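You operate a simulated robot arm through the tools that you are given. There is no shell and no other tool.

You are at the controls of a simulated robot arm. One attempt, no reset.

TASK
Put things in order on the window side worktop. At the end: the green refill bottle (marked "Washing Up") stands where the white stack of tubs stood; the purple cloth is on the brown small wooden board; the white stack of tubs stands where the purple cloth stood; the clear spice jar (marked "Fennel") from the window side worktop stands where the grey pot (marked "OAT") stood; the grey pot stands where the green refill bottle stood; whatever was shut is shut again. Leave all else as you found it, and nothing knocked over.

The check looks at the end state, three seconds after you hand in, the way a careful person would. Anything else that was tipped, shoved, dropped, spilled or broken makes it a failure. Flat cloth is picked up by pressing the open fingertips on it (5 to 10 N) and closing them slowly along it; thin cloth reads only 2 to 8 mm in the jaws.

THE ROBOT
A 6-joint arm with a two-finger parallel gripper, fixed in place. Base frame: the origin is on the floor under the middle of its stand, x ahead of it, y to its left, z up; the work surface is at about z = 92. Units: cm, degrees, N and s.
With the tool pointing down near the work surface it reaches from about 24 to 66 cm from the base axis. Its first joint turns from -66.0 to 66.0 degrees. Payload 2.9 kg.
The tool frame sits at the grasp point between the pads (the TCP): z along the fingers, y along the line on which they close. The tips reach 3 cm beyond it. Largest opening 11 cm; finger width 2, thickness 1; the body of the gripper, 4.8 by 11.2 cm, starts 5.5 cm behind the TCP.
Orientation is told as [roll, pitch, yaw] about the base's x, y, z axes, in that order, counted from this pose: with the fingers straight down and closing along the base's y, the tool's x points along the base's -x, its y along +y and its z along -z.

THE INTERFACE
- The arm moves only by the tool apply_moves. Its arguments are lists of equal length, an entry for each row: "slide": the shift along the tool's x, y, z in cm, a list of three; "angular": the turn, a rotation vector about the tool's x, y, z in degrees, a list of three. In form: {"slide": [[tx, ty, tz], ...], "angular": [[ax, ay, az], ...]}. A call has 1 to 20 rows; each row shifts and turns the commanded pose from where the row before left it, along the tool's axes as they then stand. "claw" is the closure, from 0 (fully open) to 1 (shut), set as the call begins (left out, the last holds). Rows are played at 5 a second. More than 5 cm and 8.6 degrees between two rows, or a gripper value outside its range, and nothing of the call is played. Where a pose cannot be reached the arm comes as near as it can. A force on the tool above 40 N (or 10 N above the force at the start of the call, whichever is more), or a blocked arm, ends the call early, and 0.2 s more pass. The fingers move at their own pace (about 10.8 cm/s each) and stop on an object; they squeeze with about 32 N. The grip force told is the motor's: it shows also when the fingers shut on nothing. Time passes only in rows, and 0.2 s behind the last, so rows that do not move let the fingers close. The reply holds the time, the measured pose of the TCP, the force on the tool along the base axes, the opening and the grip force, in the units named above and with some noise, with the torque about the TCP (base axes, N m) and any sound that the robot's microphone picked up.
- Cameras (640 x 400 px; columns grow to the right, rows downward): "scene" is fixed at [7.23, 44.01, 137.07]; the picture's right is [-0.75, -0.66, 0.00], its down [-0.47, 0.54, -0.70] and it looks along [0.46, -0.52, -0.72] (base axes); focal length 268 px, centre (320, 200). "wrist" rides on the gripper at [7.2, 1.7, -10.3] in the tool frame; the picture's right is [-0.23, 0.97, 0.00], its down [-0.76, -0.18, -0.62] and it looks along [-0.61, -0.14, 0.78] (tool axes); focal length 222 px, centre (320, 200). There is no depth. A picture from a camera that has moved, and an enlarged one, comes with that camera's place and axes in the base frame and with its lens.
- grab_frame(camera): a new picture of that camera. It takes no simulated time.
- inspect(camera, box): a new picture of the part [left, top, right, bottom] of that camera's present view, enlarged. It takes no simulated time.
- finish_job(): hands the job in; it is judged then, once.

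Places have to be worked out from the pictures, the camera data and where the tool is seen. Open the gripper and draw the arm clear of the work before you hand the job in, unless the task says otherwise.

The tools are called as name(argument=value, ...) on one line, values as JSON. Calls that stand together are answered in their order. apply_moves: Moves the arm, as the interface text tells. Its arguments: {"type":"object","properties":{"slide":{"type":"array"},"angular":{"type":"array"},"claw":{"type":"number"}},"required":["slide","angular"]} The other tools are called the same way: grab_frame (camera) takes a picture; inspect (camera, box) takes an enlarged picture of a part of a camera's view; finish_job () hands the job in.

At the start:

```text
clock: 0.0
position: [27.68, 24.69, 117.48]
ee_rot: [0.0, -0.1, 0.0]
contact_force: [0.2, 1.5, 0.1]
ft_torque: [-0.04, 0.0, 0.03]
finger_gap: 10.99
grasp_force: 0.1
```

scene: 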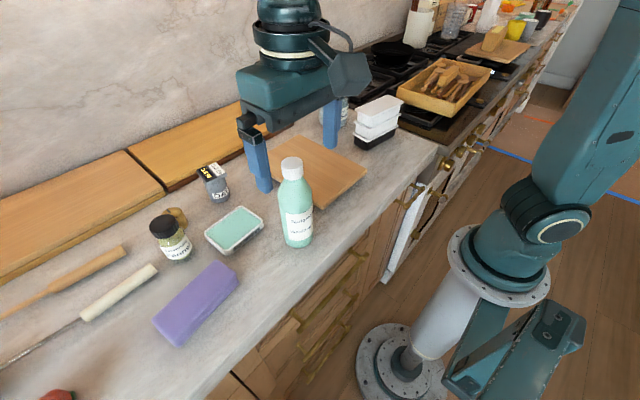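
wrist: 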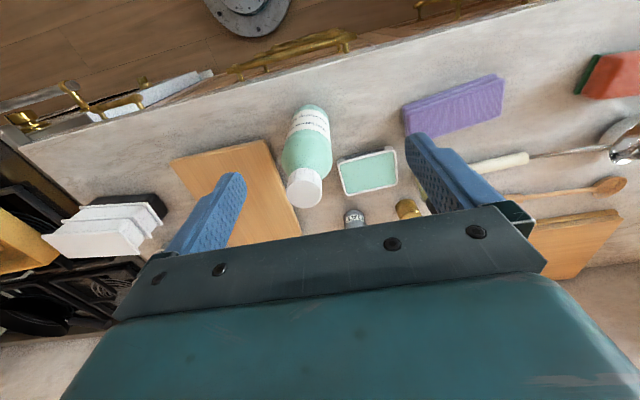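

The first pictures show the bottle, the tub stack, the cloth, jars and the board. I'll take enlarged views of the scene to identify and locate them before moving.

inspect(camera="scene", box=[140, 140, 340, 265])

inspect(camera="scene", box=[300, 70, 460, 170])

inspect(camera="scene", box=[140, 240, 300, 340])

inspect(camera="wrist", box=[240, 80, 560, 280])

```text
3.20 times, centred on (240, 202) of scene
camera zoom: at [7.23, 44.01, 137.07], right [-0.75, -0.66, 0.0], down [-0.47, 0.54, -0.7], along [0.46, -0.52, -0.72], focal length 856 px, centre (576, 192)
```

zoom: 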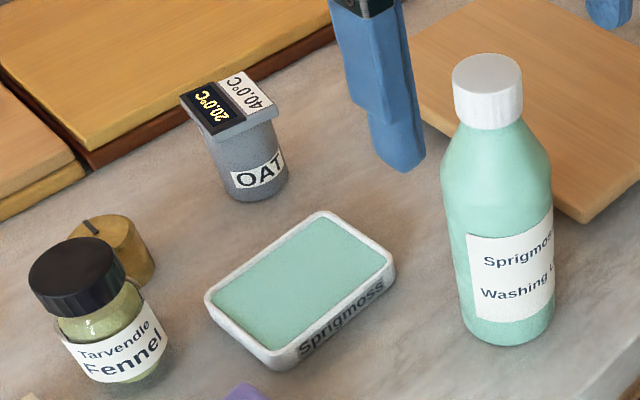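

```text
4.00 times, centred on (380, 120) of scene
camera zoom: at [7.23, 44.01, 137.07], right [-0.75, -0.66, 0.0], down [-0.47, 0.54, -0.7], along [0.46, -0.52, -0.72], focal length 1070 px, centre (80, 520)
```

zoom: 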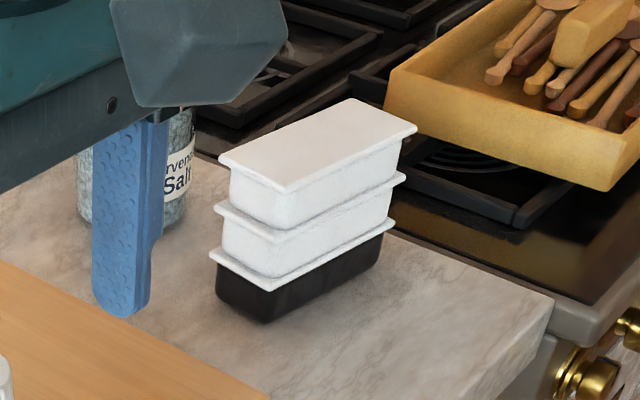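

```text
4.00 times, centred on (220, 290) of scene
camera zoom: at [7.23, 44.01, 137.07], right [-0.75, -0.66, 0.0], down [-0.47, 0.54, -0.7], along [0.46, -0.52, -0.72], focal length 1070 px, centre (720, -160)
```

zoom: 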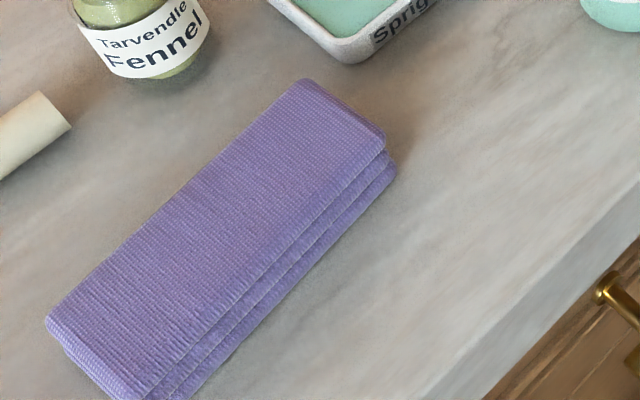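

```text
2.00 times, centred on (400, 180) of wrist
camera zoom: at [20.49, 26.38, 127.89], right [0.23, 0.97, 0.0], down [0.76, -0.18, 0.62], along [0.61, -0.14, -0.78], focal length 444 px, centre (160, 240)
```

zoom: 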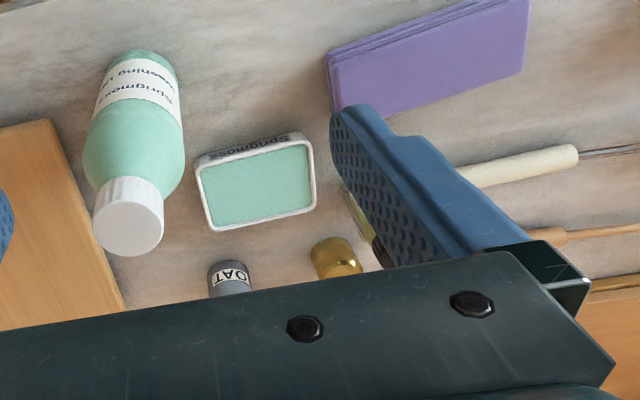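

The bottle reads at about (32.2, 22.2) with its top near z 110.7. The tubs are around (40, -18), and the folded cloth is about 5.5 x 13 at (35, 43). Next I'll look closer at the board, the cloth edges and the left part of the worktop.

inspect(camera="scene", box=[230, 110, 410, 222])

inspect(camera="scene", box=[0, 240, 250, 400])

inspect(camera="scene", box=[400, 0, 600, 125])

inspect(camera="wrist", box=[0, 120, 320, 320])

```text
3.56 times, centred on (320, 166) of scene
camera zoom: at [7.23, 44.01, 137.07], right [-0.75, -0.66, 0.0], down [-0.47, 0.54, -0.7], along [0.46, -0.52, -0.72], focal length 951 px, centre (320, 321)
```

zoom: 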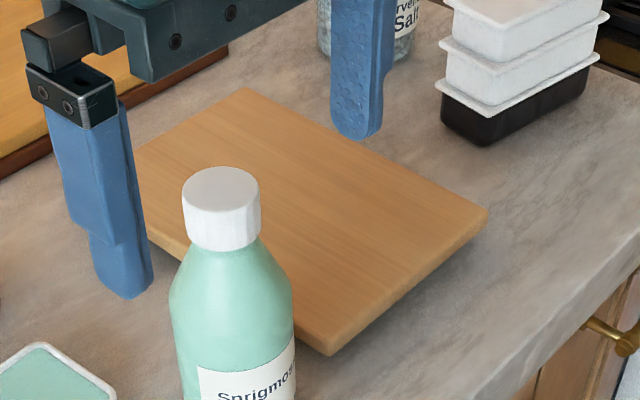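

```text
2.50 times, centred on (125, 320) of scene
camera zoom: at [7.23, 44.01, 137.07], right [-0.75, -0.66, 0.0], down [-0.47, 0.54, -0.7], along [0.46, -0.52, -0.72], focal length 669 px, centre (808, -100)
```

zoom: 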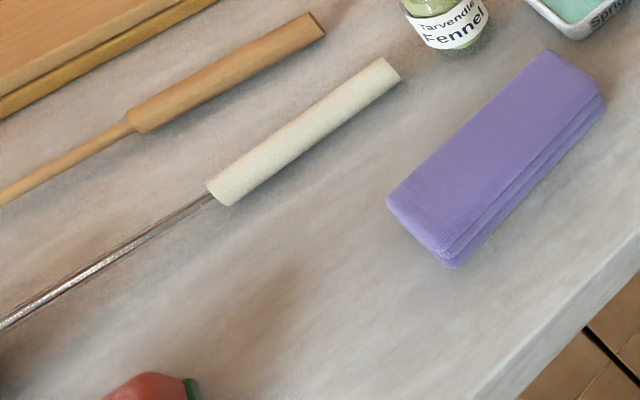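

```text
3.20 times, centred on (500, 62) of scene
camera zoom: at [7.23, 44.01, 137.07], right [-0.75, -0.66, 0.0], down [-0.47, 0.54, -0.7], along [0.46, -0.52, -0.72], focal length 856 px, centre (-256, 640)
```

zoom: 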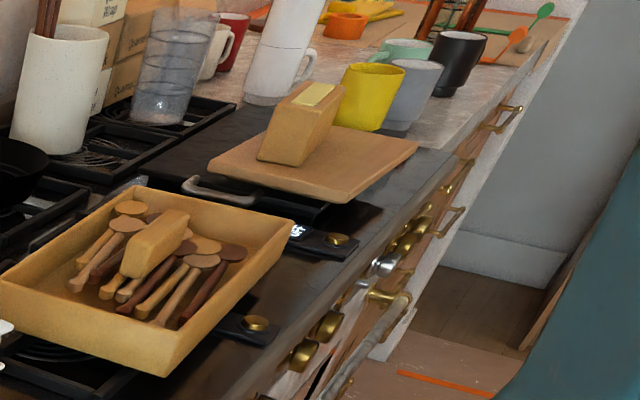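

```text
2.00 times, centred on (160, 220) of wrist
camera zoom: at [20.49, 26.38, 127.89], right [0.23, 0.97, 0.0], down [0.76, -0.18, 0.62], along [0.61, -0.14, -0.78], focal length 444 px, centre (640, 160)
```

zoom: 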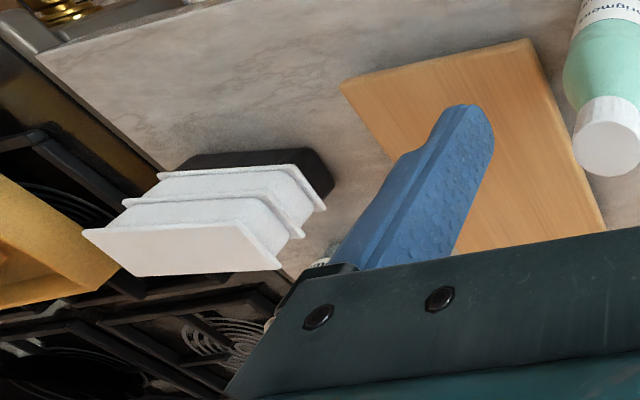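

The board spans roughly x 33–57, y -3–13.6. The jar is at about (48.4, 40), the pot at (54.8, 26), and the cloth centre is around (35.4, 43), tilted about 8°. I'll move above the cloth first and turn so the fingers close across its short side.

apply_moves(slide=[[-1.54, 3.66, -0.4], [-1.54, 3.66, -0.4], [-1.54, 3.66, -0.4], [-1.54, 3.66, -0.4], [-1.54, 3.66, -0.4], [0, 0, 0], [0, 0, 0], [0, 0, 0], [0, 0, 0], [0, 0, 0], [0, 0, 0], [0, 0, 0], [0, 0, 0], [0, 0, 0], [0, 0, 0], [0, 0, 0], [0, 0, 0], [0, 0, 0]], angular=[[0, 0, 0], [0, 0, 0], [0, 0, 0], [0, 0, 0], [0, 0, 0], [0, 0, -7.52], [0, 0, -7.52], [0, 0, -7.52], [0, 0, -7.52], [0, 0, -7.52], [0, 0, -7.52], [0, 0, -7.52], [0, 0, -7.52], [0, 0, -7.52], [0, 0, -7.52], [0, 0, -7.52], [0, 0, -7.52], [0, 0, -7.52]], claw=0)

```text
clock: 3.8
position: [35.43, 43.07, 119.5]
ee_rot: [0.0, 0.0, 97.9]
contact_force: [0.6, 0.3, 0.0]
ft_torque: [0.0, 0.02, 0.01]
finger_gap: 11.0
grasp_force: 0.0
```

The tool is now at (35.4, 43.1, 119.5) with yaw 97.9. I'll check both views before going down.

grab_frame(camera="wrist")

grab_frame(camera="scene")

```text
taken
camera wrist: at [34.71, 35.58, 129.93], right [-1.0, 0.09, 0.0], down [0.07, 0.78, 0.62], along [0.06, 0.62, -0.78], focal length 222 px, centre (320, 200)
```

wrist: 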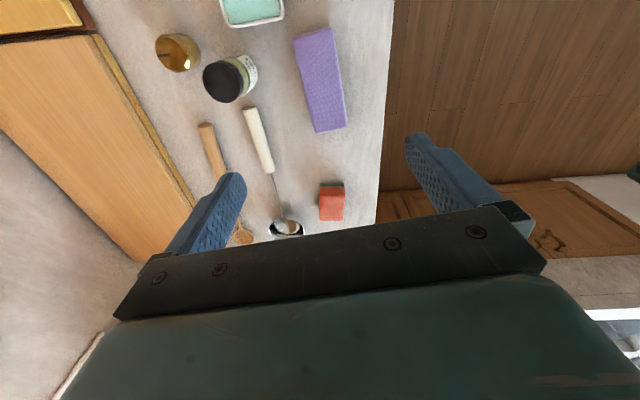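

```text
taken
```

scene: 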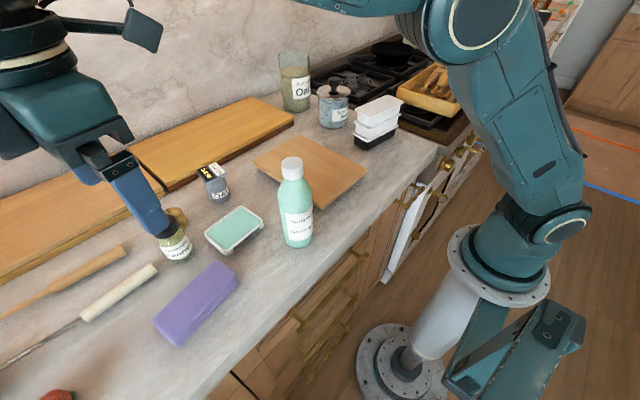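

inspect(camera="wrist", box=[140, 0, 400, 162])

inspect(camera="scene", box=[260, 40, 420, 140])

inspect(camera="scene", box=[140, 150, 300, 250])

```text
2.46 times, centred on (270, 81) of wrist
camera zoom: at [34.71, 35.58, 129.93], right [-1.0, 0.09, 0.0], down [0.07, 0.78, 0.62], along [0.06, 0.62, -0.78], focal length 547 px, centre (443, 493)
```

zoom: 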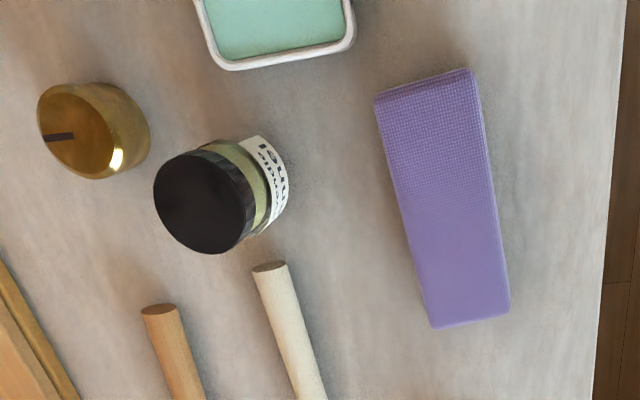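

```text
4.00 times, centred on (340, 90) of scene
camera zoom: at [7.23, 44.01, 137.07], right [-0.75, -0.66, 0.0], down [-0.47, 0.54, -0.7], along [0.46, -0.52, -0.72], focal length 1070 px, centre (240, 640)
```

zoom: 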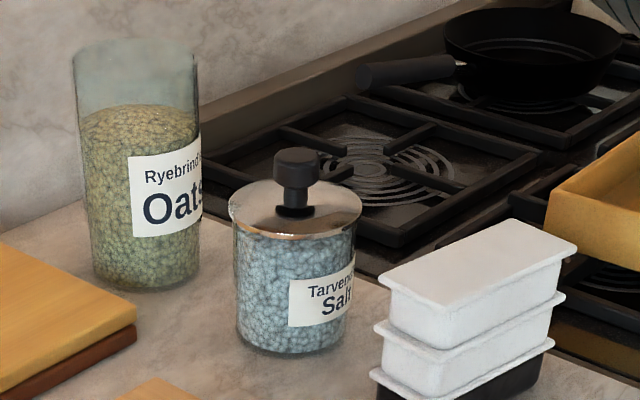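

```text
4.00 times, centred on (220, 200) of scene
camera zoom: at [7.23, 44.01, 137.07], right [-0.75, -0.66, 0.0], down [-0.47, 0.54, -0.7], along [0.46, -0.52, -0.72], focal length 1070 px, centre (720, 200)
```

zoom: 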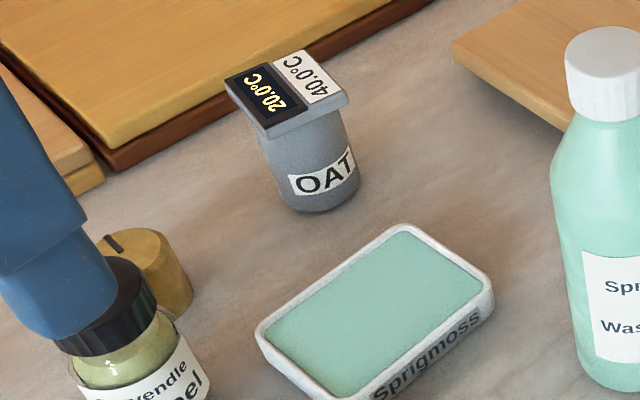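

The cloth centre from the wrist view is (35.15, 43.0), tilted 8°, which matches the present yaw. I'll descend with open fingers straddling it, stopping above its top first.

apply_moves(slide=[[0.03, 0.29, 4.1], [0, 0, 4.1], [0, 0, 4.1], [0, 0, 4.1], [0, 0, 3.6], [0, 0, 0]], angular=[[0, 0, 0], [0, 0, 0], [0, 0, 0], [0, 0, 0], [0, 0, 0], [0, 0, 0]], claw=0)

grab_frame(camera="wrist")

inspect(camera="scene", box=[100, 220, 300, 345])

```text
clock: 5.2
position: [35.05, 43.05, 99.35]
ee_rot: [0.0, -0.1, 97.8]
contact_force: [-0.4, 0.0, 0.0]
ft_torque: [-0.03, 0.0, 0.02]
finger_gap: 10.99
grasp_force: 0.1
```

```text
taken
camera wrist: at [34.33, 35.62, 109.89], right [-1.0, 0.09, 0.0], down [0.07, 0.78, 0.62], along [0.06, 0.62, -0.78], focal length 222 px, centre (320, 200)
```

wrist: 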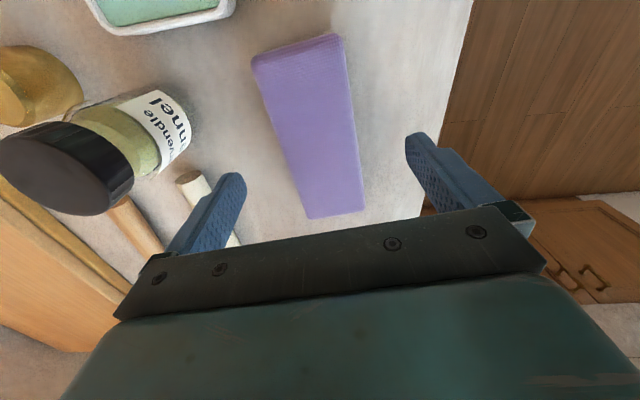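

```text
3.20 times, centred on (200, 282) of scene
camera zoom: at [7.23, 44.01, 137.07], right [-0.75, -0.66, 0.0], down [-0.47, 0.54, -0.7], along [0.46, -0.52, -0.72], focal length 856 px, centre (704, -64)
```

zoom: 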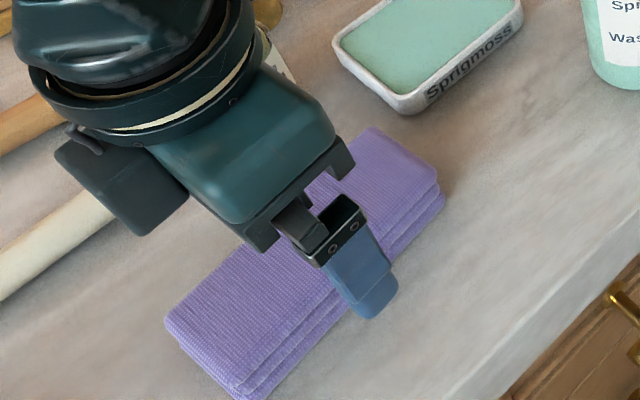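

The fingers straddle the cloth centrally, at (35.05, 43.05) against a cloth centre of about (35.0, 43.2). I'll lower in small steps until the tips are just above the worktop.

apply_moves(slide=[[0, 0, 1.2], [0, 0, 1.0], [0, 0, 0.8], [0, 0, 0.5], [0, 0, 0.2], [0, 0, 0]], angular=[[0, 0, 0], [0, 0, 0], [0, 0, 0], [0, 0, 0], [0, 0, 0], [0, 0, 0]], claw=0)

inspect(camera="scene", box=[100, 220, 300, 345])

```text
clock: 6.6
position: [35.21, 42.87, 95.74]
ee_rot: [0.1, 0.0, 97.8]
contact_force: [0.2, 0.5, -0.3]
ft_torque: [0.0, 0.01, 0.02]
finger_gap: 10.96
grasp_force: 0.0
```

```text
3.20 times, centred on (200, 282) of scene
camera zoom: at [7.23, 44.01, 137.07], right [-0.75, -0.66, 0.0], down [-0.47, 0.54, -0.7], along [0.46, -0.52, -0.72], focal length 856 px, centre (704, -64)
```

zoom: 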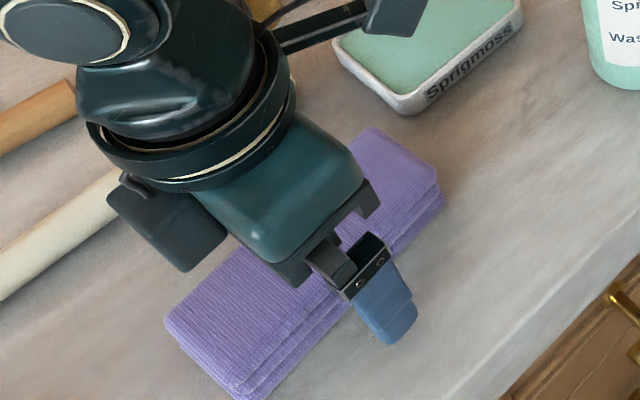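

No contact yet and the tips are near the worktop. I'll start closing slowly in steps.

apply_moves(slide=[[0, 0, 0.3], [0, 0, 0]], angular=[[0, 0, 0], [0, 0, 0]], claw=0.4)

apply_moves(slide=[[0, 0, 0], [0, 0, 0]], angular=[[0, 0, 0], [0, 0, 0]], claw=0.52)

apply_moves(slide=[[0, 0, 0], [0, 0, 0]], angular=[[0, 0, 0], [0, 0, 0]], claw=0.6)

inspect(camera="scene", box=[100, 220, 300, 345])

```text
clock: 7.2
position: [35.21, 42.93, 95.45]
ee_rot: [0.1, 0.0, 97.8]
contact_force: [-0.3, -0.3, 0.5]
ft_torque: [0.01, 0.01, 0.03]
finger_gap: 6.58
grasp_force: 0.1
```

```text
clock: 7.8
position: [35.28, 42.76, 95.53]
ee_rot: [0.0, 0.0, 97.7]
contact_force: [-0.3, -0.6, 0.6]
ft_torque: [-0.04, 0.0, -0.01]
finger_gap: 5.72
grasp_force: 32.0
```

```text
clock: 8.4
position: [35.15, 42.84, 95.58]
ee_rot: [0.0, 0.0, 97.8]
contact_force: [-0.2, -0.6, 0.4]
ft_torque: [-0.05, 0.01, 0.03]
finger_gap: 5.73
grasp_force: 31.9
```

```text
3.20 times, centred on (200, 282) of scene
camera zoom: at [7.23, 44.01, 137.07], right [-0.75, -0.66, 0.0], down [-0.47, 0.54, -0.7], along [0.46, -0.52, -0.72], focal length 856 px, centre (704, -64)
```

zoom: 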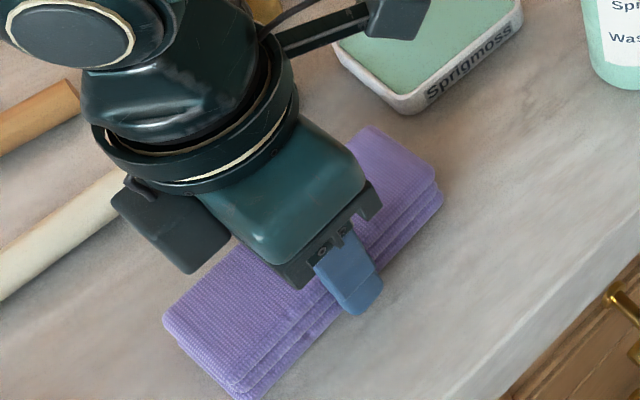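

The jaws stopped at 5.73 cm with 32 N, so the folded cloth holds as a firm bundle. I'll lift a little and check that it comes along.

apply_moves(slide=[[0, 0, -0.5], [0, 0, -1], [0, 0, -1.5], [0, 0, -2], [0, 0, 0]], angular=[[0, 0, 0], [0, 0, 0], [0, 0, 0], [0, 0, 0], [0, 0, 0]], claw=0.8)

grab_frame(camera="scene")

grab_frame(camera="wrist")

```text
clock: 9.6
position: [35.17, 43.04, 100.35]
ee_rot: [0.0, 0.1, 97.8]
contact_force: [-0.2, -0.5, -0.2]
ft_torque: [-0.04, -0.02, -0.02]
finger_gap: 5.71
grasp_force: 32.0
```

```text
taken
```

scene: 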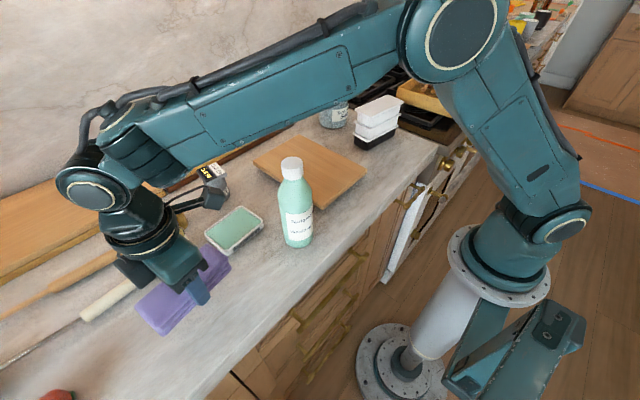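

```text
taken
camera wrist: at [34.46, 35.55, 110.82], right [-1.0, 0.09, 0.0], down [0.07, 0.78, 0.62], along [0.06, 0.62, -0.78], focal length 222 px, centre (320, 200)
```

wrist: 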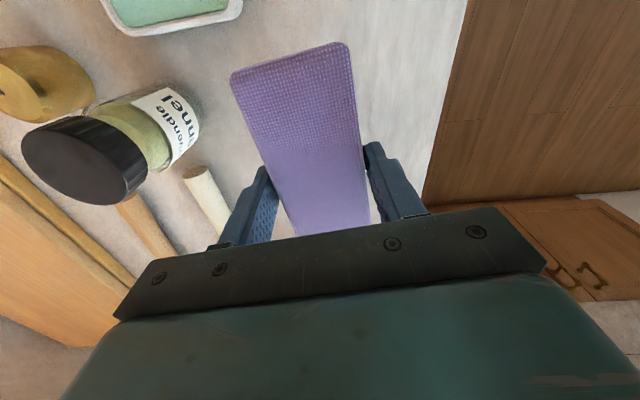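

The bundle lifts cleanly. I'll raise it above the bottle's height, square the yaw to 90°, and carry it over the board.

apply_moves(slide=[[0, 0, -2], [0, 0, -3.5], [0, 0, -4], [0, 0, -4], [0, 0, -4], [0, 0, -2.5], [0, 0, 0], [0, 0, 0], [0, 0, 0]], angular=[[0, 0, 0], [0, 0, 0], [0, 0, 0], [0, 0, 0], [0, 0, 0], [0, 0, 0], [0, 0, 3.9], [0, 0, 3.9], [0, 0, 0]], claw=0.8)

apply_moves(slide=[[1.5, -0.4, 0], [2.5, -0.65, 0], [3, -0.78, 0], [3, -0.78, 0], [3, -0.78, 0], [3, -0.78, 0], [3, -0.78, 0], [3, -0.78, 0], [3, -0.78, 0], [3, -0.78, 0], [3, -0.78, 0], [3, -0.78, 0], [2, -0.55, 0], [1.5, -0.4, 0], [0.2, 0, 0], [0, 0, 0]], angular=[[0, 0, 0], [0, 0, 0], [0, 0, 0], [0, 0, 0], [0, 0, 0], [0, 0, 0], [0, 0, 0], [0, 0, 0], [0, 0, 0], [0, 0, 0], [0, 0, 0], [0, 0, 0], [0, 0, 0], [0, 0, 0], [0, 0, 0], [0, 0, 0]], claw=0.8)

grab_frame(camera="scene")

grab_frame(camera="wrist")

```text
clock: 11.6
position: [35.19, 42.89, 120.49]
ee_rot: [0.0, -0.1, 89.9]
contact_force: [0.2, 0.1, -0.4]
ft_torque: [-0.01, -0.02, -0.01]
finger_gap: 5.73
grasp_force: 32.3
```

```text
clock: 15.0
position: [44.97, 5.13, 120.42]
ee_rot: [-0.1, -0.1, 89.9]
contact_force: [0.2, 0.2, -1.2]
ft_torque: [-0.01, -0.01, 0.01]
finger_gap: 5.71
grasp_force: 32.0
```

```text
taken
```

scene: 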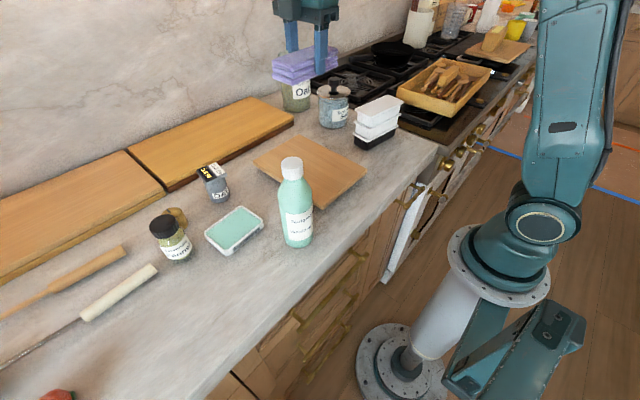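

```text
taken
camera wrist: at [43.23, -2.06, 130.84], right [-0.97, 0.23, 0.0], down [0.18, 0.76, 0.62], along [0.14, 0.61, -0.78], focal length 222 px, centre (320, 200)
```

wrist: 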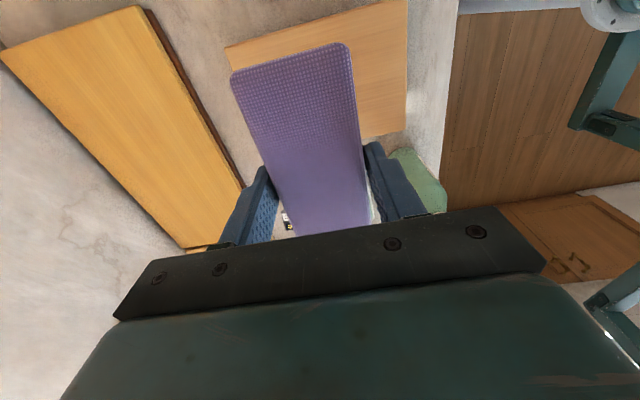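

The board is now unobstructed in the scene view, so I'll measure its corners and thickness before lowering.

inspect(camera="scene", box=[240, 120, 400, 220])

inspect(camera="scene", box=[320, 70, 480, 170])

inspect(camera="scene", box=[250, 0, 410, 100])

```text
4.00 times, centred on (320, 170) of scene
camera zoom: at [7.23, 44.01, 137.07], right [-0.75, -0.66, 0.0], down [-0.47, 0.54, -0.7], along [0.46, -0.52, -0.72], focal length 1070 px, centre (320, 320)
```

zoom: 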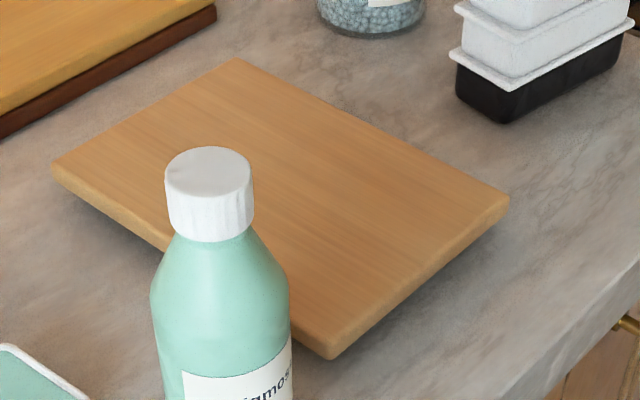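

```text
4.00 times, centred on (400, 120) of scene
camera zoom: at [7.23, 44.01, 137.07], right [-0.75, -0.66, 0.0], down [-0.47, 0.54, -0.7], along [0.46, -0.52, -0.72], focal length 1070 px, centre (0, 520)
```

zoom: 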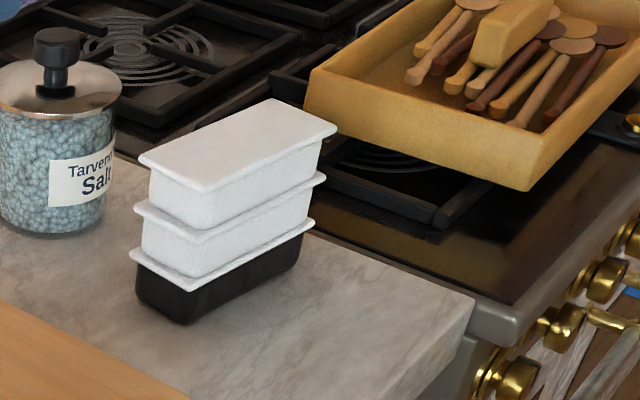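

```text
4.00 times, centred on (330, 50) of scene
camera zoom: at [7.23, 44.01, 137.07], right [-0.75, -0.66, 0.0], down [-0.47, 0.54, -0.7], along [0.46, -0.52, -0.72], focal length 1070 px, centre (280, 800)
```

zoom: 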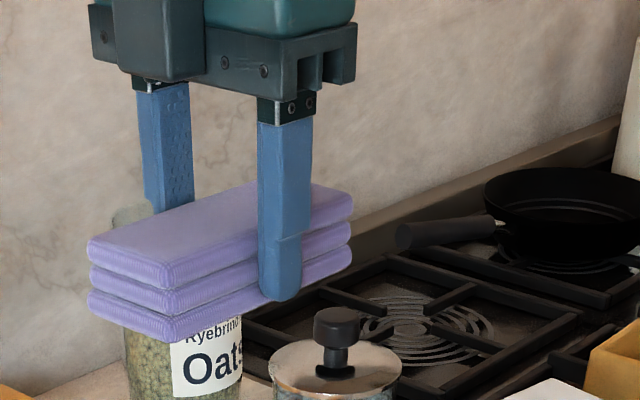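

The board top spans about x 32.5–56, y -2.3–14.4, near z 94, and the cloth bottom is about 3.5 cm below the TCP. I'll shift to the board's middle and lower most of the way.

apply_moves(slide=[[-0.8, 0.4, 2], [0, 0, 3.5], [0, 0, 3.5], [0, 0, 3.5], [0, 0, 3.5], [0, 0, 2.5], [0, 0, 1.5], [0, 0, 0.5], [0, 0, 0]], angular=[[0, 0, 0], [0, 0, 0], [0, 0, 0], [0, 0, 0], [0, 0, 0], [0, 0, 0], [0, 0, 0], [0, 0, 0], [0, 0, 0]], claw=0.8)

inspect(camera="scene", box=[220, 80, 420, 205])

```text
clock: 17.0
position: [44.54, 6.07, 99.95]
ee_rot: [0.0, 0.0, 90.0]
contact_force: [-0.4, 0.3, 0.1]
ft_torque: [0.01, -0.01, -0.01]
finger_gap: 5.72
grasp_force: 32.3
```

```text
3.20 times, centred on (320, 142) of scene
camera zoom: at [7.23, 44.01, 137.07], right [-0.75, -0.66, 0.0], down [-0.47, 0.54, -0.7], along [0.46, -0.52, -0.72], focal length 856 px, centre (320, 384)
```

zoom: 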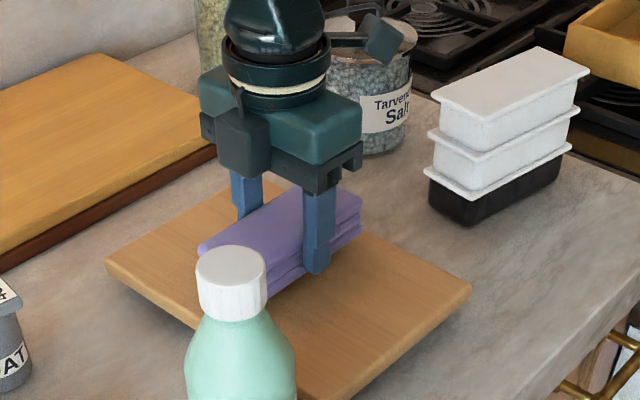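

The cloth is centred over the board with the bottom about 2 cm above it. I'll lower in small steps, watching the vertical force.

apply_moves(slide=[[0, 0, 0.4], [0, 0, 0.4], [0, 0, 0.4], [0, 0, 0.3], [0, 0, 0.2], [0, 0, 0]], angular=[[0, 0, 0], [0, 0, 0], [0, 0, 0], [0, 0, 0], [0, 0, 0], [0, 0, 0]], claw=0.8)

apply_moves(slide=[[0, 0, 0.2], [0, 0, 0.15], [0, 0, 0]], angular=[[0, 0, 0], [0, 0, 0], [0, 0, 0]], claw=0.8)

```text
clock: 18.3
position: [44.51, 6.06, 98.63]
ee_rot: [-0.3, 0.0, 90.1]
contact_force: [-1.9, -0.2, 6.5]
ft_torque: [-0.11, 0.21, -0.06]
finger_gap: 5.74
grasp_force: 32.4
stopped in row 6: the force on the tool passed its limit at 43 N (the readings are from after the stop); the commanded pose is now the measured one
```

```text
clock: 18.9
position: [44.64, 6.0, 98.68]
ee_rot: [-0.5, -0.1, 90.0]
contact_force: [-2.3, -1.1, 7.2]
ft_torque: [-0.09, 0.31, -0.02]
finger_gap: 5.7
grasp_force: 32.6
stopped in row 3: the force on the tool passed its limit at 44 N (the readings are from after the stop); the commanded pose is now the measured one
```

Contact came at TCP z ≈ 98.65, so the board top is near 95. I'll ease up a touch to relieve the force, then open just enough to release.

apply_moves(slide=[[0, 0, -0.1], [0, 0, 0]], angular=[[0, 0, 0], [0, 0, 0]], claw=0.8)

inspect(camera="scene", box=[220, 80, 420, 205])

```text
clock: 19.5
position: [44.64, 6.12, 98.59]
ee_rot: [-0.4, 0.0, 90.1]
contact_force: [-0.7, -0.5, -0.6]
ft_torque: [0.0, 0.01, 0.01]
finger_gap: 5.75
grasp_force: 31.7
```

```text
3.20 times, centred on (320, 142) of scene
camera zoom: at [7.23, 44.01, 137.07], right [-0.75, -0.66, 0.0], down [-0.47, 0.54, -0.7], along [0.46, -0.52, -0.72], focal length 856 px, centre (320, 384)
```

zoom: 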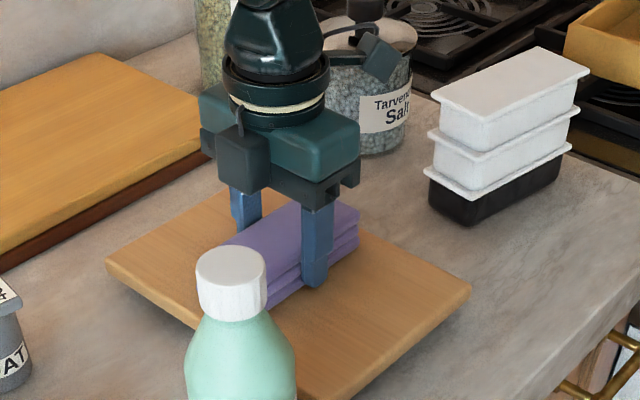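

Force is back to zero with the cloth at rest. I'll open the fingers gently.

apply_moves(slide=[[0, 0, 0], [0, 0, 0]], angular=[[0, 0, 0], [0, 0, 0]], claw=0.42)

apply_moves(slide=[[0, 0, 0], [0, 0, -1], [0, 0, -2.5], [0, 0, -4], [0, 0, -4], [0, 0, -4], [0, 0, -3.5], [0, 0, 0]], angular=[[0, 0, 0], [0, 0, 0], [0, 0, 0], [0, 0, 0], [0, 0, 0], [0, 0, 0], [0, 0, 0], [0, 0, 0]], claw=0.1)

grab_frame(camera="scene")

grab_frame(camera="wrist")

```text
clock: 20.1
position: [44.72, 6.01, 98.71]
ee_rot: [-0.4, -0.1, 89.9]
contact_force: [0.5, 0.0, 0.4]
ft_torque: [-0.01, -0.02, 0.04]
finger_gap: 6.37
grasp_force: 0.0
```

```text
clock: 21.9
position: [44.59, 5.91, 117.64]
ee_rot: [-0.4, -0.2, 90.0]
contact_force: [-0.8, 1.5, 0.2]
ft_torque: [0.01, 0.0, 0.01]
finger_gap: 9.9
grasp_force: 0.1
```

```text
taken
```

scene: 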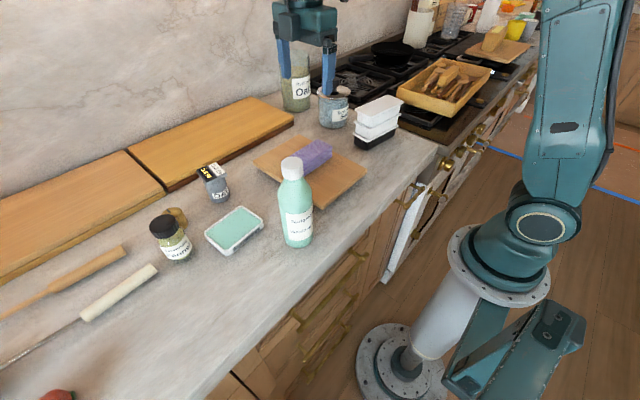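

```text
taken
camera wrist: at [42.87, -1.41, 128.01], right [-0.97, 0.23, -0.01], down [0.17, 0.76, 0.63], along [0.15, 0.61, -0.78], focal length 222 px, centre (320, 200)
```

wrist: 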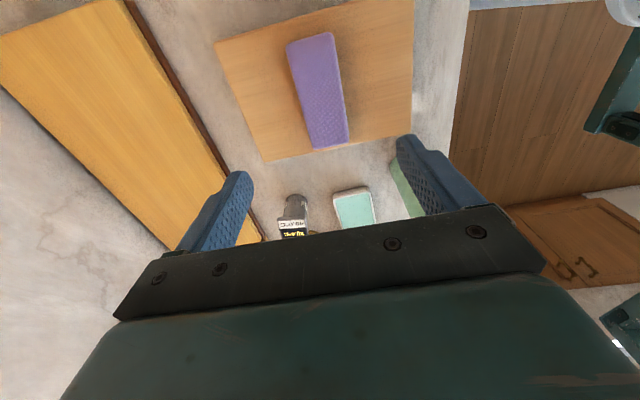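

The cloth rests on the board. Next are the tubs at about (40, -17.7): I'll move above them with yaw near 84° and the small tilt corrected, and look.

apply_moves(slide=[[0, 0, -0.5], [0, 0, -0.5], [3.42, 0.3, 0], [3.42, 0.3, 0], [3.42, 0.3, 0], [3.42, 0.3, 0], [3.42, 0.3, 0], [3.42, 0.3, 0], [3.42, 0.3, 0], [0, 0, 0]], angular=[[-0.4, 0.15, 0], [0, 0, 6], [0, 0, 0], [0, 0, 0], [0, 0, 0], [0, 0, 0], [0, 0, 0], [0, 0, 0], [0, 0, 0], [0, 0, 0]], claw=0)

grab_frame(camera="wrist")

grab_frame(camera="scene")

```text
clock: 24.1
position: [39.88, -17.58, 118.81]
ee_rot: [0.0, 0.1, 84.1]
contact_force: [-0.4, -0.7, -0.1]
ft_torque: [0.02, -0.01, 0.03]
finger_gap: 10.98
grasp_force: 0.1
```

```text
taken
camera wrist: at [37.46, -24.56, 129.14], right [-0.94, 0.33, 0.0], down [0.26, 0.74, 0.62], along [0.2, 0.59, -0.78], focal length 222 px, centre (320, 200)
```

wrist: 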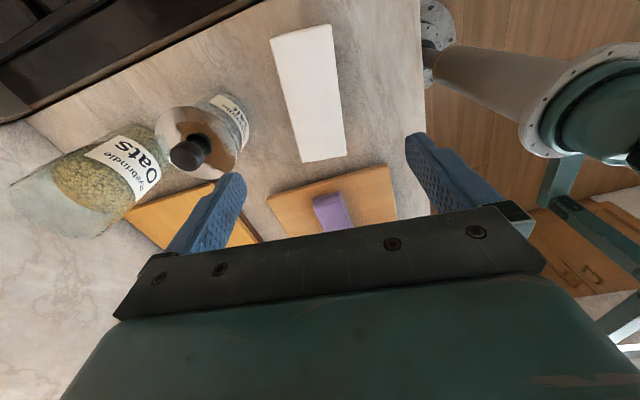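

```text
taken
```

scene: 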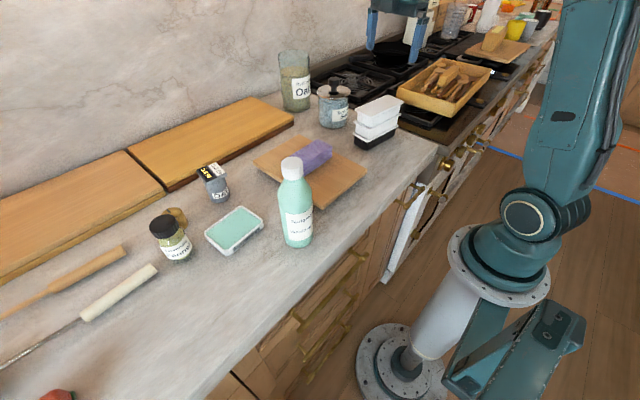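

inspect(camera="wrist", box=[200, 10, 440, 160])

inspect(camera="scene", box=[320, 80, 430, 160])

```text
2.67 times, centred on (320, 85) of wrist
camera zoom: at [37.46, -24.56, 129.14], right [-0.94, 0.33, 0.0], down [0.26, 0.74, 0.62], along [0.2, 0.59, -0.78], focal length 592 px, centre (320, 507)
```

zoom: 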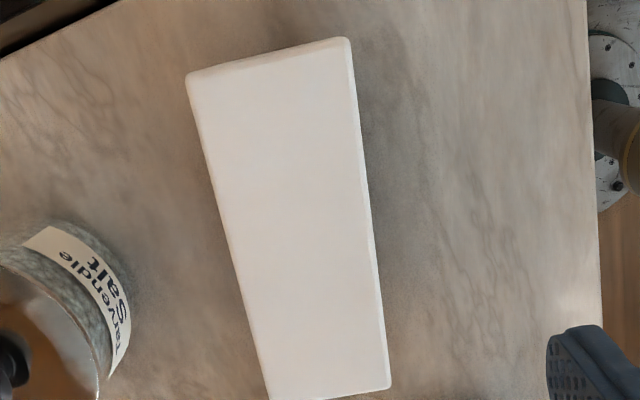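

```text
5.00 times, centred on (375, 120) of scene
camera zoom: at [7.23, 44.0, 137.07], right [-0.75, -0.66, 0.0], down [-0.47, 0.54, -0.7], along [0.46, -0.52, -0.72], focal length 1338 px, centre (45, 600)
```

zoom: 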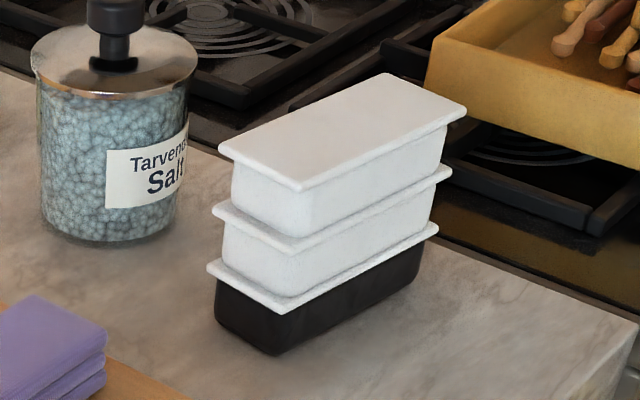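

The stack top is near z 103, centre (40.2, -17.75), and its long axis is tilted 8.8°, so I want yaw 81.2. I'll align and descend part way with the fingers either side of the rims.

apply_moves(slide=[[0.1, -0.32, 0], [0, 0, 3], [0, 0, 4], [0, 0, 4], [0, 0, 4], [0, 0, 2], [0, 0, 0.8], [0, 0, 0]], angular=[[0, 0, 2.9], [0, 0, 0], [0, 0, 0], [0, 0, 0], [0, 0, 0], [0, 0, 0], [0, 0, 0], [0, 0, 0]], claw=0)

grab_frame(camera="wrist")

inspect(camera="scene", box=[310, 60, 450, 160])

```text
clock: 25.9
position: [40.3, -17.93, 100.91]
ee_rot: [0.0, 0.0, 81.2]
contact_force: [-0.2, -0.2, 0.0]
ft_torque: [0.02, -0.03, 0.03]
finger_gap: 11.0
grasp_force: 0.1
```

```text
taken
camera wrist: at [37.47, -24.64, 111.32], right [-0.93, 0.38, 0.0], down [0.29, 0.73, 0.62], along [0.23, 0.58, -0.78], focal length 222 px, centre (320, 200)
```

wrist: 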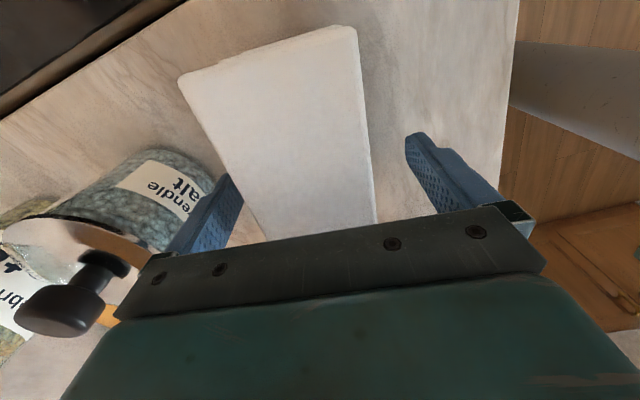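

```text
4.00 times, centred on (380, 110) of scene
camera zoom: at [7.23, 44.01, 137.07], right [-0.75, -0.66, 0.0], down [-0.47, 0.54, -0.7], along [0.46, -0.52, -0.72], focal length 1070 px, centre (80, 560)
```

zoom: 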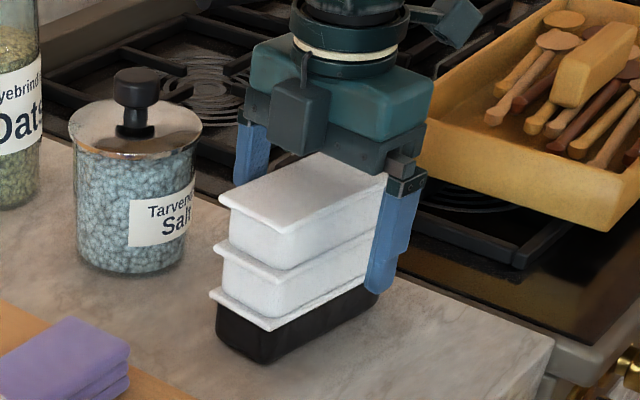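

The fingers clear both sides of the lid. I'll lower to TCP z ≈ 98.5 and close gradually.

apply_moves(slide=[[0, 0, 0.8], [0, 0, 0.8], [0, 0, 0.5], [0, 0, 0.2], [0, 0, 0]], angular=[[0, 0, 0], [0, 0, 0], [0, 0, 0], [0, 0, 0], [0, 0, 0]], claw=0)

apply_moves(slide=[[0, 0, 0], [0, 0, 0]], angular=[[0, 0, 0], [0, 0, 0]], claw=0.4)

apply_moves(slide=[[0, 0, 0], [0, 0, 0], [0, 0, 0]], angular=[[0, 0, 0], [0, 0, 0], [0, 0, 0]], claw=0.55)

inspect(camera="scene", box=[310, 60, 450, 160])

```text
clock: 27.1
position: [40.3, -17.73, 98.55]
ee_rot: [-0.1, 0.0, 81.1]
contact_force: [0.1, -0.8, 0.5]
ft_torque: [0.02, 0.04, 0.01]
finger_gap: 10.99
grasp_force: 0.1
```

```text
clock: 27.7
position: [40.25, -17.83, 98.53]
ee_rot: [0.0, 0.1, 81.0]
contact_force: [0.8, 0.5, 0.0]
ft_torque: [-0.02, 0.04, 0.0]
finger_gap: 6.59
grasp_force: 0.1
```

```text
clock: 28.5
position: [40.24, -17.65, 98.55]
ee_rot: [0.1, 0.1, 81.0]
contact_force: [-1.0, -0.7, 2.1]
ft_torque: [-0.11, 0.14, 0.06]
finger_gap: 5.89
grasp_force: 32.1
```

```text
4.00 times, centred on (380, 110) of scene
camera zoom: at [7.23, 44.01, 137.07], right [-0.75, -0.66, 0.0], down [-0.47, 0.54, -0.7], along [0.46, -0.52, -0.72], focal length 1070 px, centre (80, 560)
```

zoom: 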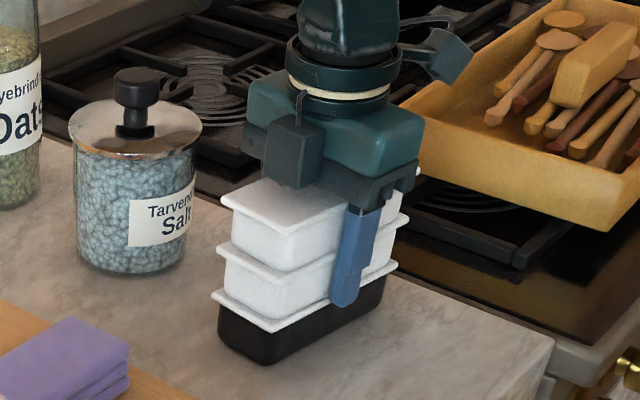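

The jaws hold the stack at 5.89 cm with 32 N. I'll lift slowly by a few cm and check that all three tubs come along.

apply_moves(slide=[[0, 0, -0.4], [0, 0, -0.8], [0, 0, -1], [0, 0, -1], [0, 0, 0]], angular=[[0, 0, 0], [0, 0, 0], [0, 0, 0], [0, 0, 0], [0, 0, 0]], claw=0.8)

inspect(camera="scene", box=[310, 60, 450, 160])

```text
clock: 29.7
position: [40.24, -17.86, 101.85]
ee_rot: [0.0, 0.1, 81.1]
contact_force: [-0.1, 0.4, -1.7]
ft_torque: [0.03, -0.01, 0.01]
finger_gap: 5.9
grasp_force: 31.6
```

```text
4.00 times, centred on (380, 110) of scene
camera zoom: at [7.24, 44.0, 137.07], right [-0.75, -0.66, 0.0], down [-0.47, 0.54, -0.7], along [0.46, -0.52, -0.72], focal length 1070 px, centre (80, 560)
```

zoom: 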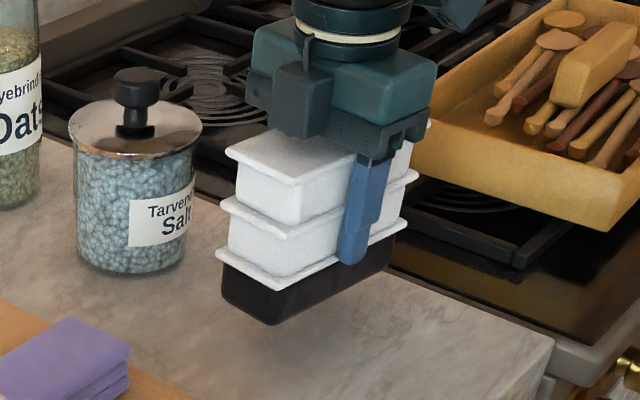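

All three tubs come up together. I'll raise them well over the bottle's height and carry them across, routed through x ≈ 42 and turning to yaw 98 on the way.

apply_moves(slide=[[0, 0, -1.5], [0, 0, -3], [0, 0, -4], [0, 0, -4], [0, 0, -4], [0, 0, -2.5], [0, 0, -0.7], [0, 0, 0]], angular=[[0, 0, 0], [0, 0, 0], [0, 0, 0], [0, 0, 0], [0, 0, 0], [0, 0, 0], [0, 0, 0], [0, 0, 0]], claw=0.8)

apply_moves(slide=[[-1.5, 0.136, 0], [-2.6, 0.236, 0], [-3.2, 0.29, 0], [-3.2, 0.29, 0], [-3.2, 0.29, 0], [-3.2, 0.29, 0], [-3.2, 0.29, 0], [-3.2, 0.29, 0], [-2.8, 0.254, 0], [-1.64, 0.149, 0], [0, 0, 0], [0, 0, 0], [0, 0, 0], [0, 0, 0], [0, 0, 0]], angular=[[0, 0, 0], [0, 0, 0], [0, 0, 0], [0, 0, 0], [0, 0, 0], [0, 0, 0], [0, 0, 0], [0, 0, 0], [0, 0, 0], [0, 0, 0], [0, 0, -4.2], [0, 0, -4.2], [0, 0, -4.2], [0, 0, -4.2], [0, 0, 0]], claw=0.8)

grab_frame(camera="scene")

```text
clock: 31.5
position: [40.3, -17.7, 121.56]
ee_rot: [0.0, 0.1, 81.1]
contact_force: [0.6, 0.1, -2.3]
ft_torque: [-0.02, -0.01, 0.01]
finger_gap: 5.88
grasp_force: 31.4
```

```text
clock: 34.7
position: [42.15, 9.99, 121.43]
ee_rot: [0.0, 0.1, 98.1]
contact_force: [0.4, -0.6, -2.5]
ft_torque: [0.04, -0.01, 0.01]
finger_gap: 5.89
grasp_force: 31.9
```

```text
taken
```

scene: 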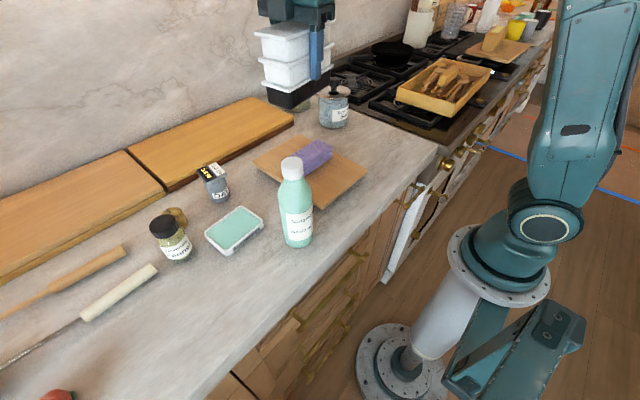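

The stack is steady and well clear. I'll carry on to above the cloth's former place at about (35.15, 43.25).

apply_moves(slide=[[-1.5, 0.102, 0], [-2.6, 0.176, 0], [-3.2, 0.217, 0], [-3.2, 0.217, 0], [-3.2, 0.217, 0], [-3.2, 0.217, 0], [-3.2, 0.217, 0], [-3.2, 0.217, 0], [-3.2, 0.217, 0], [-3.2, 0.217, 0], [-2.6, 0.176, 0], [-1.61, 0.109, 0], [0, 0, 0]], angular=[[0, 0, 0], [0, 0, 0], [0, 0, 0], [0, 0, 0], [0, 0, 0], [0, 0, 0], [0, 0, 0], [0, 0, 0], [0, 0, 0], [0, 0, 0], [0, 0, 0], [0, 0, 0], [0, 0, 0]], claw=0.8)

grab_frame(camera="scene")

grab_frame(camera="wrist")

```text
clock: 37.5
position: [35.2, 43.49, 121.41]
ee_rot: [0.0, 0.1, 97.9]
contact_force: [-0.2, -0.8, -1.4]
ft_torque: [0.05, -0.02, -0.01]
finger_gap: 5.91
grasp_force: 32.3
```

```text
taken
```

scene: 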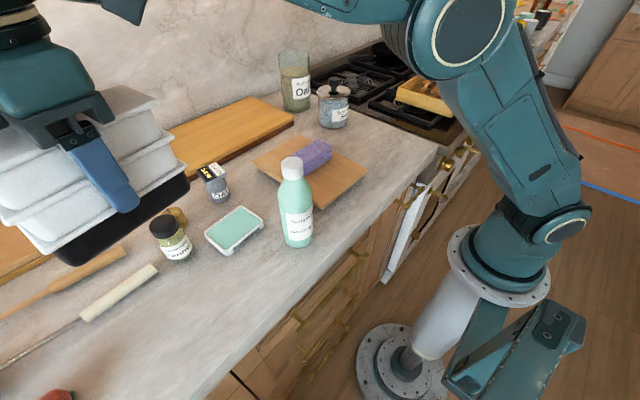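

```text
taken
camera wrist: at [34.45, 36.07, 131.97], right [-1.0, 0.09, 0.0], down [0.07, 0.78, 0.62], along [0.06, 0.62, -0.78], focal length 222 px, centre (320, 200)
```

wrist: 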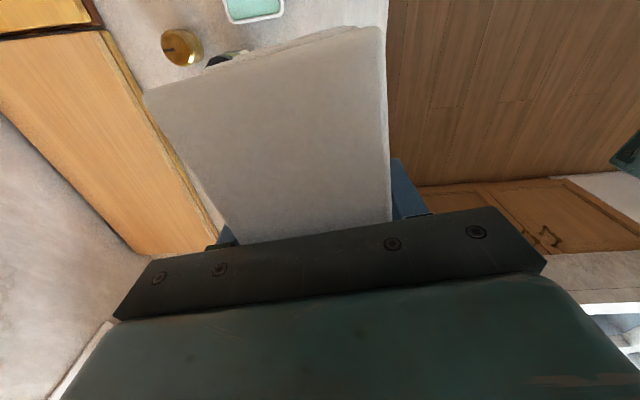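

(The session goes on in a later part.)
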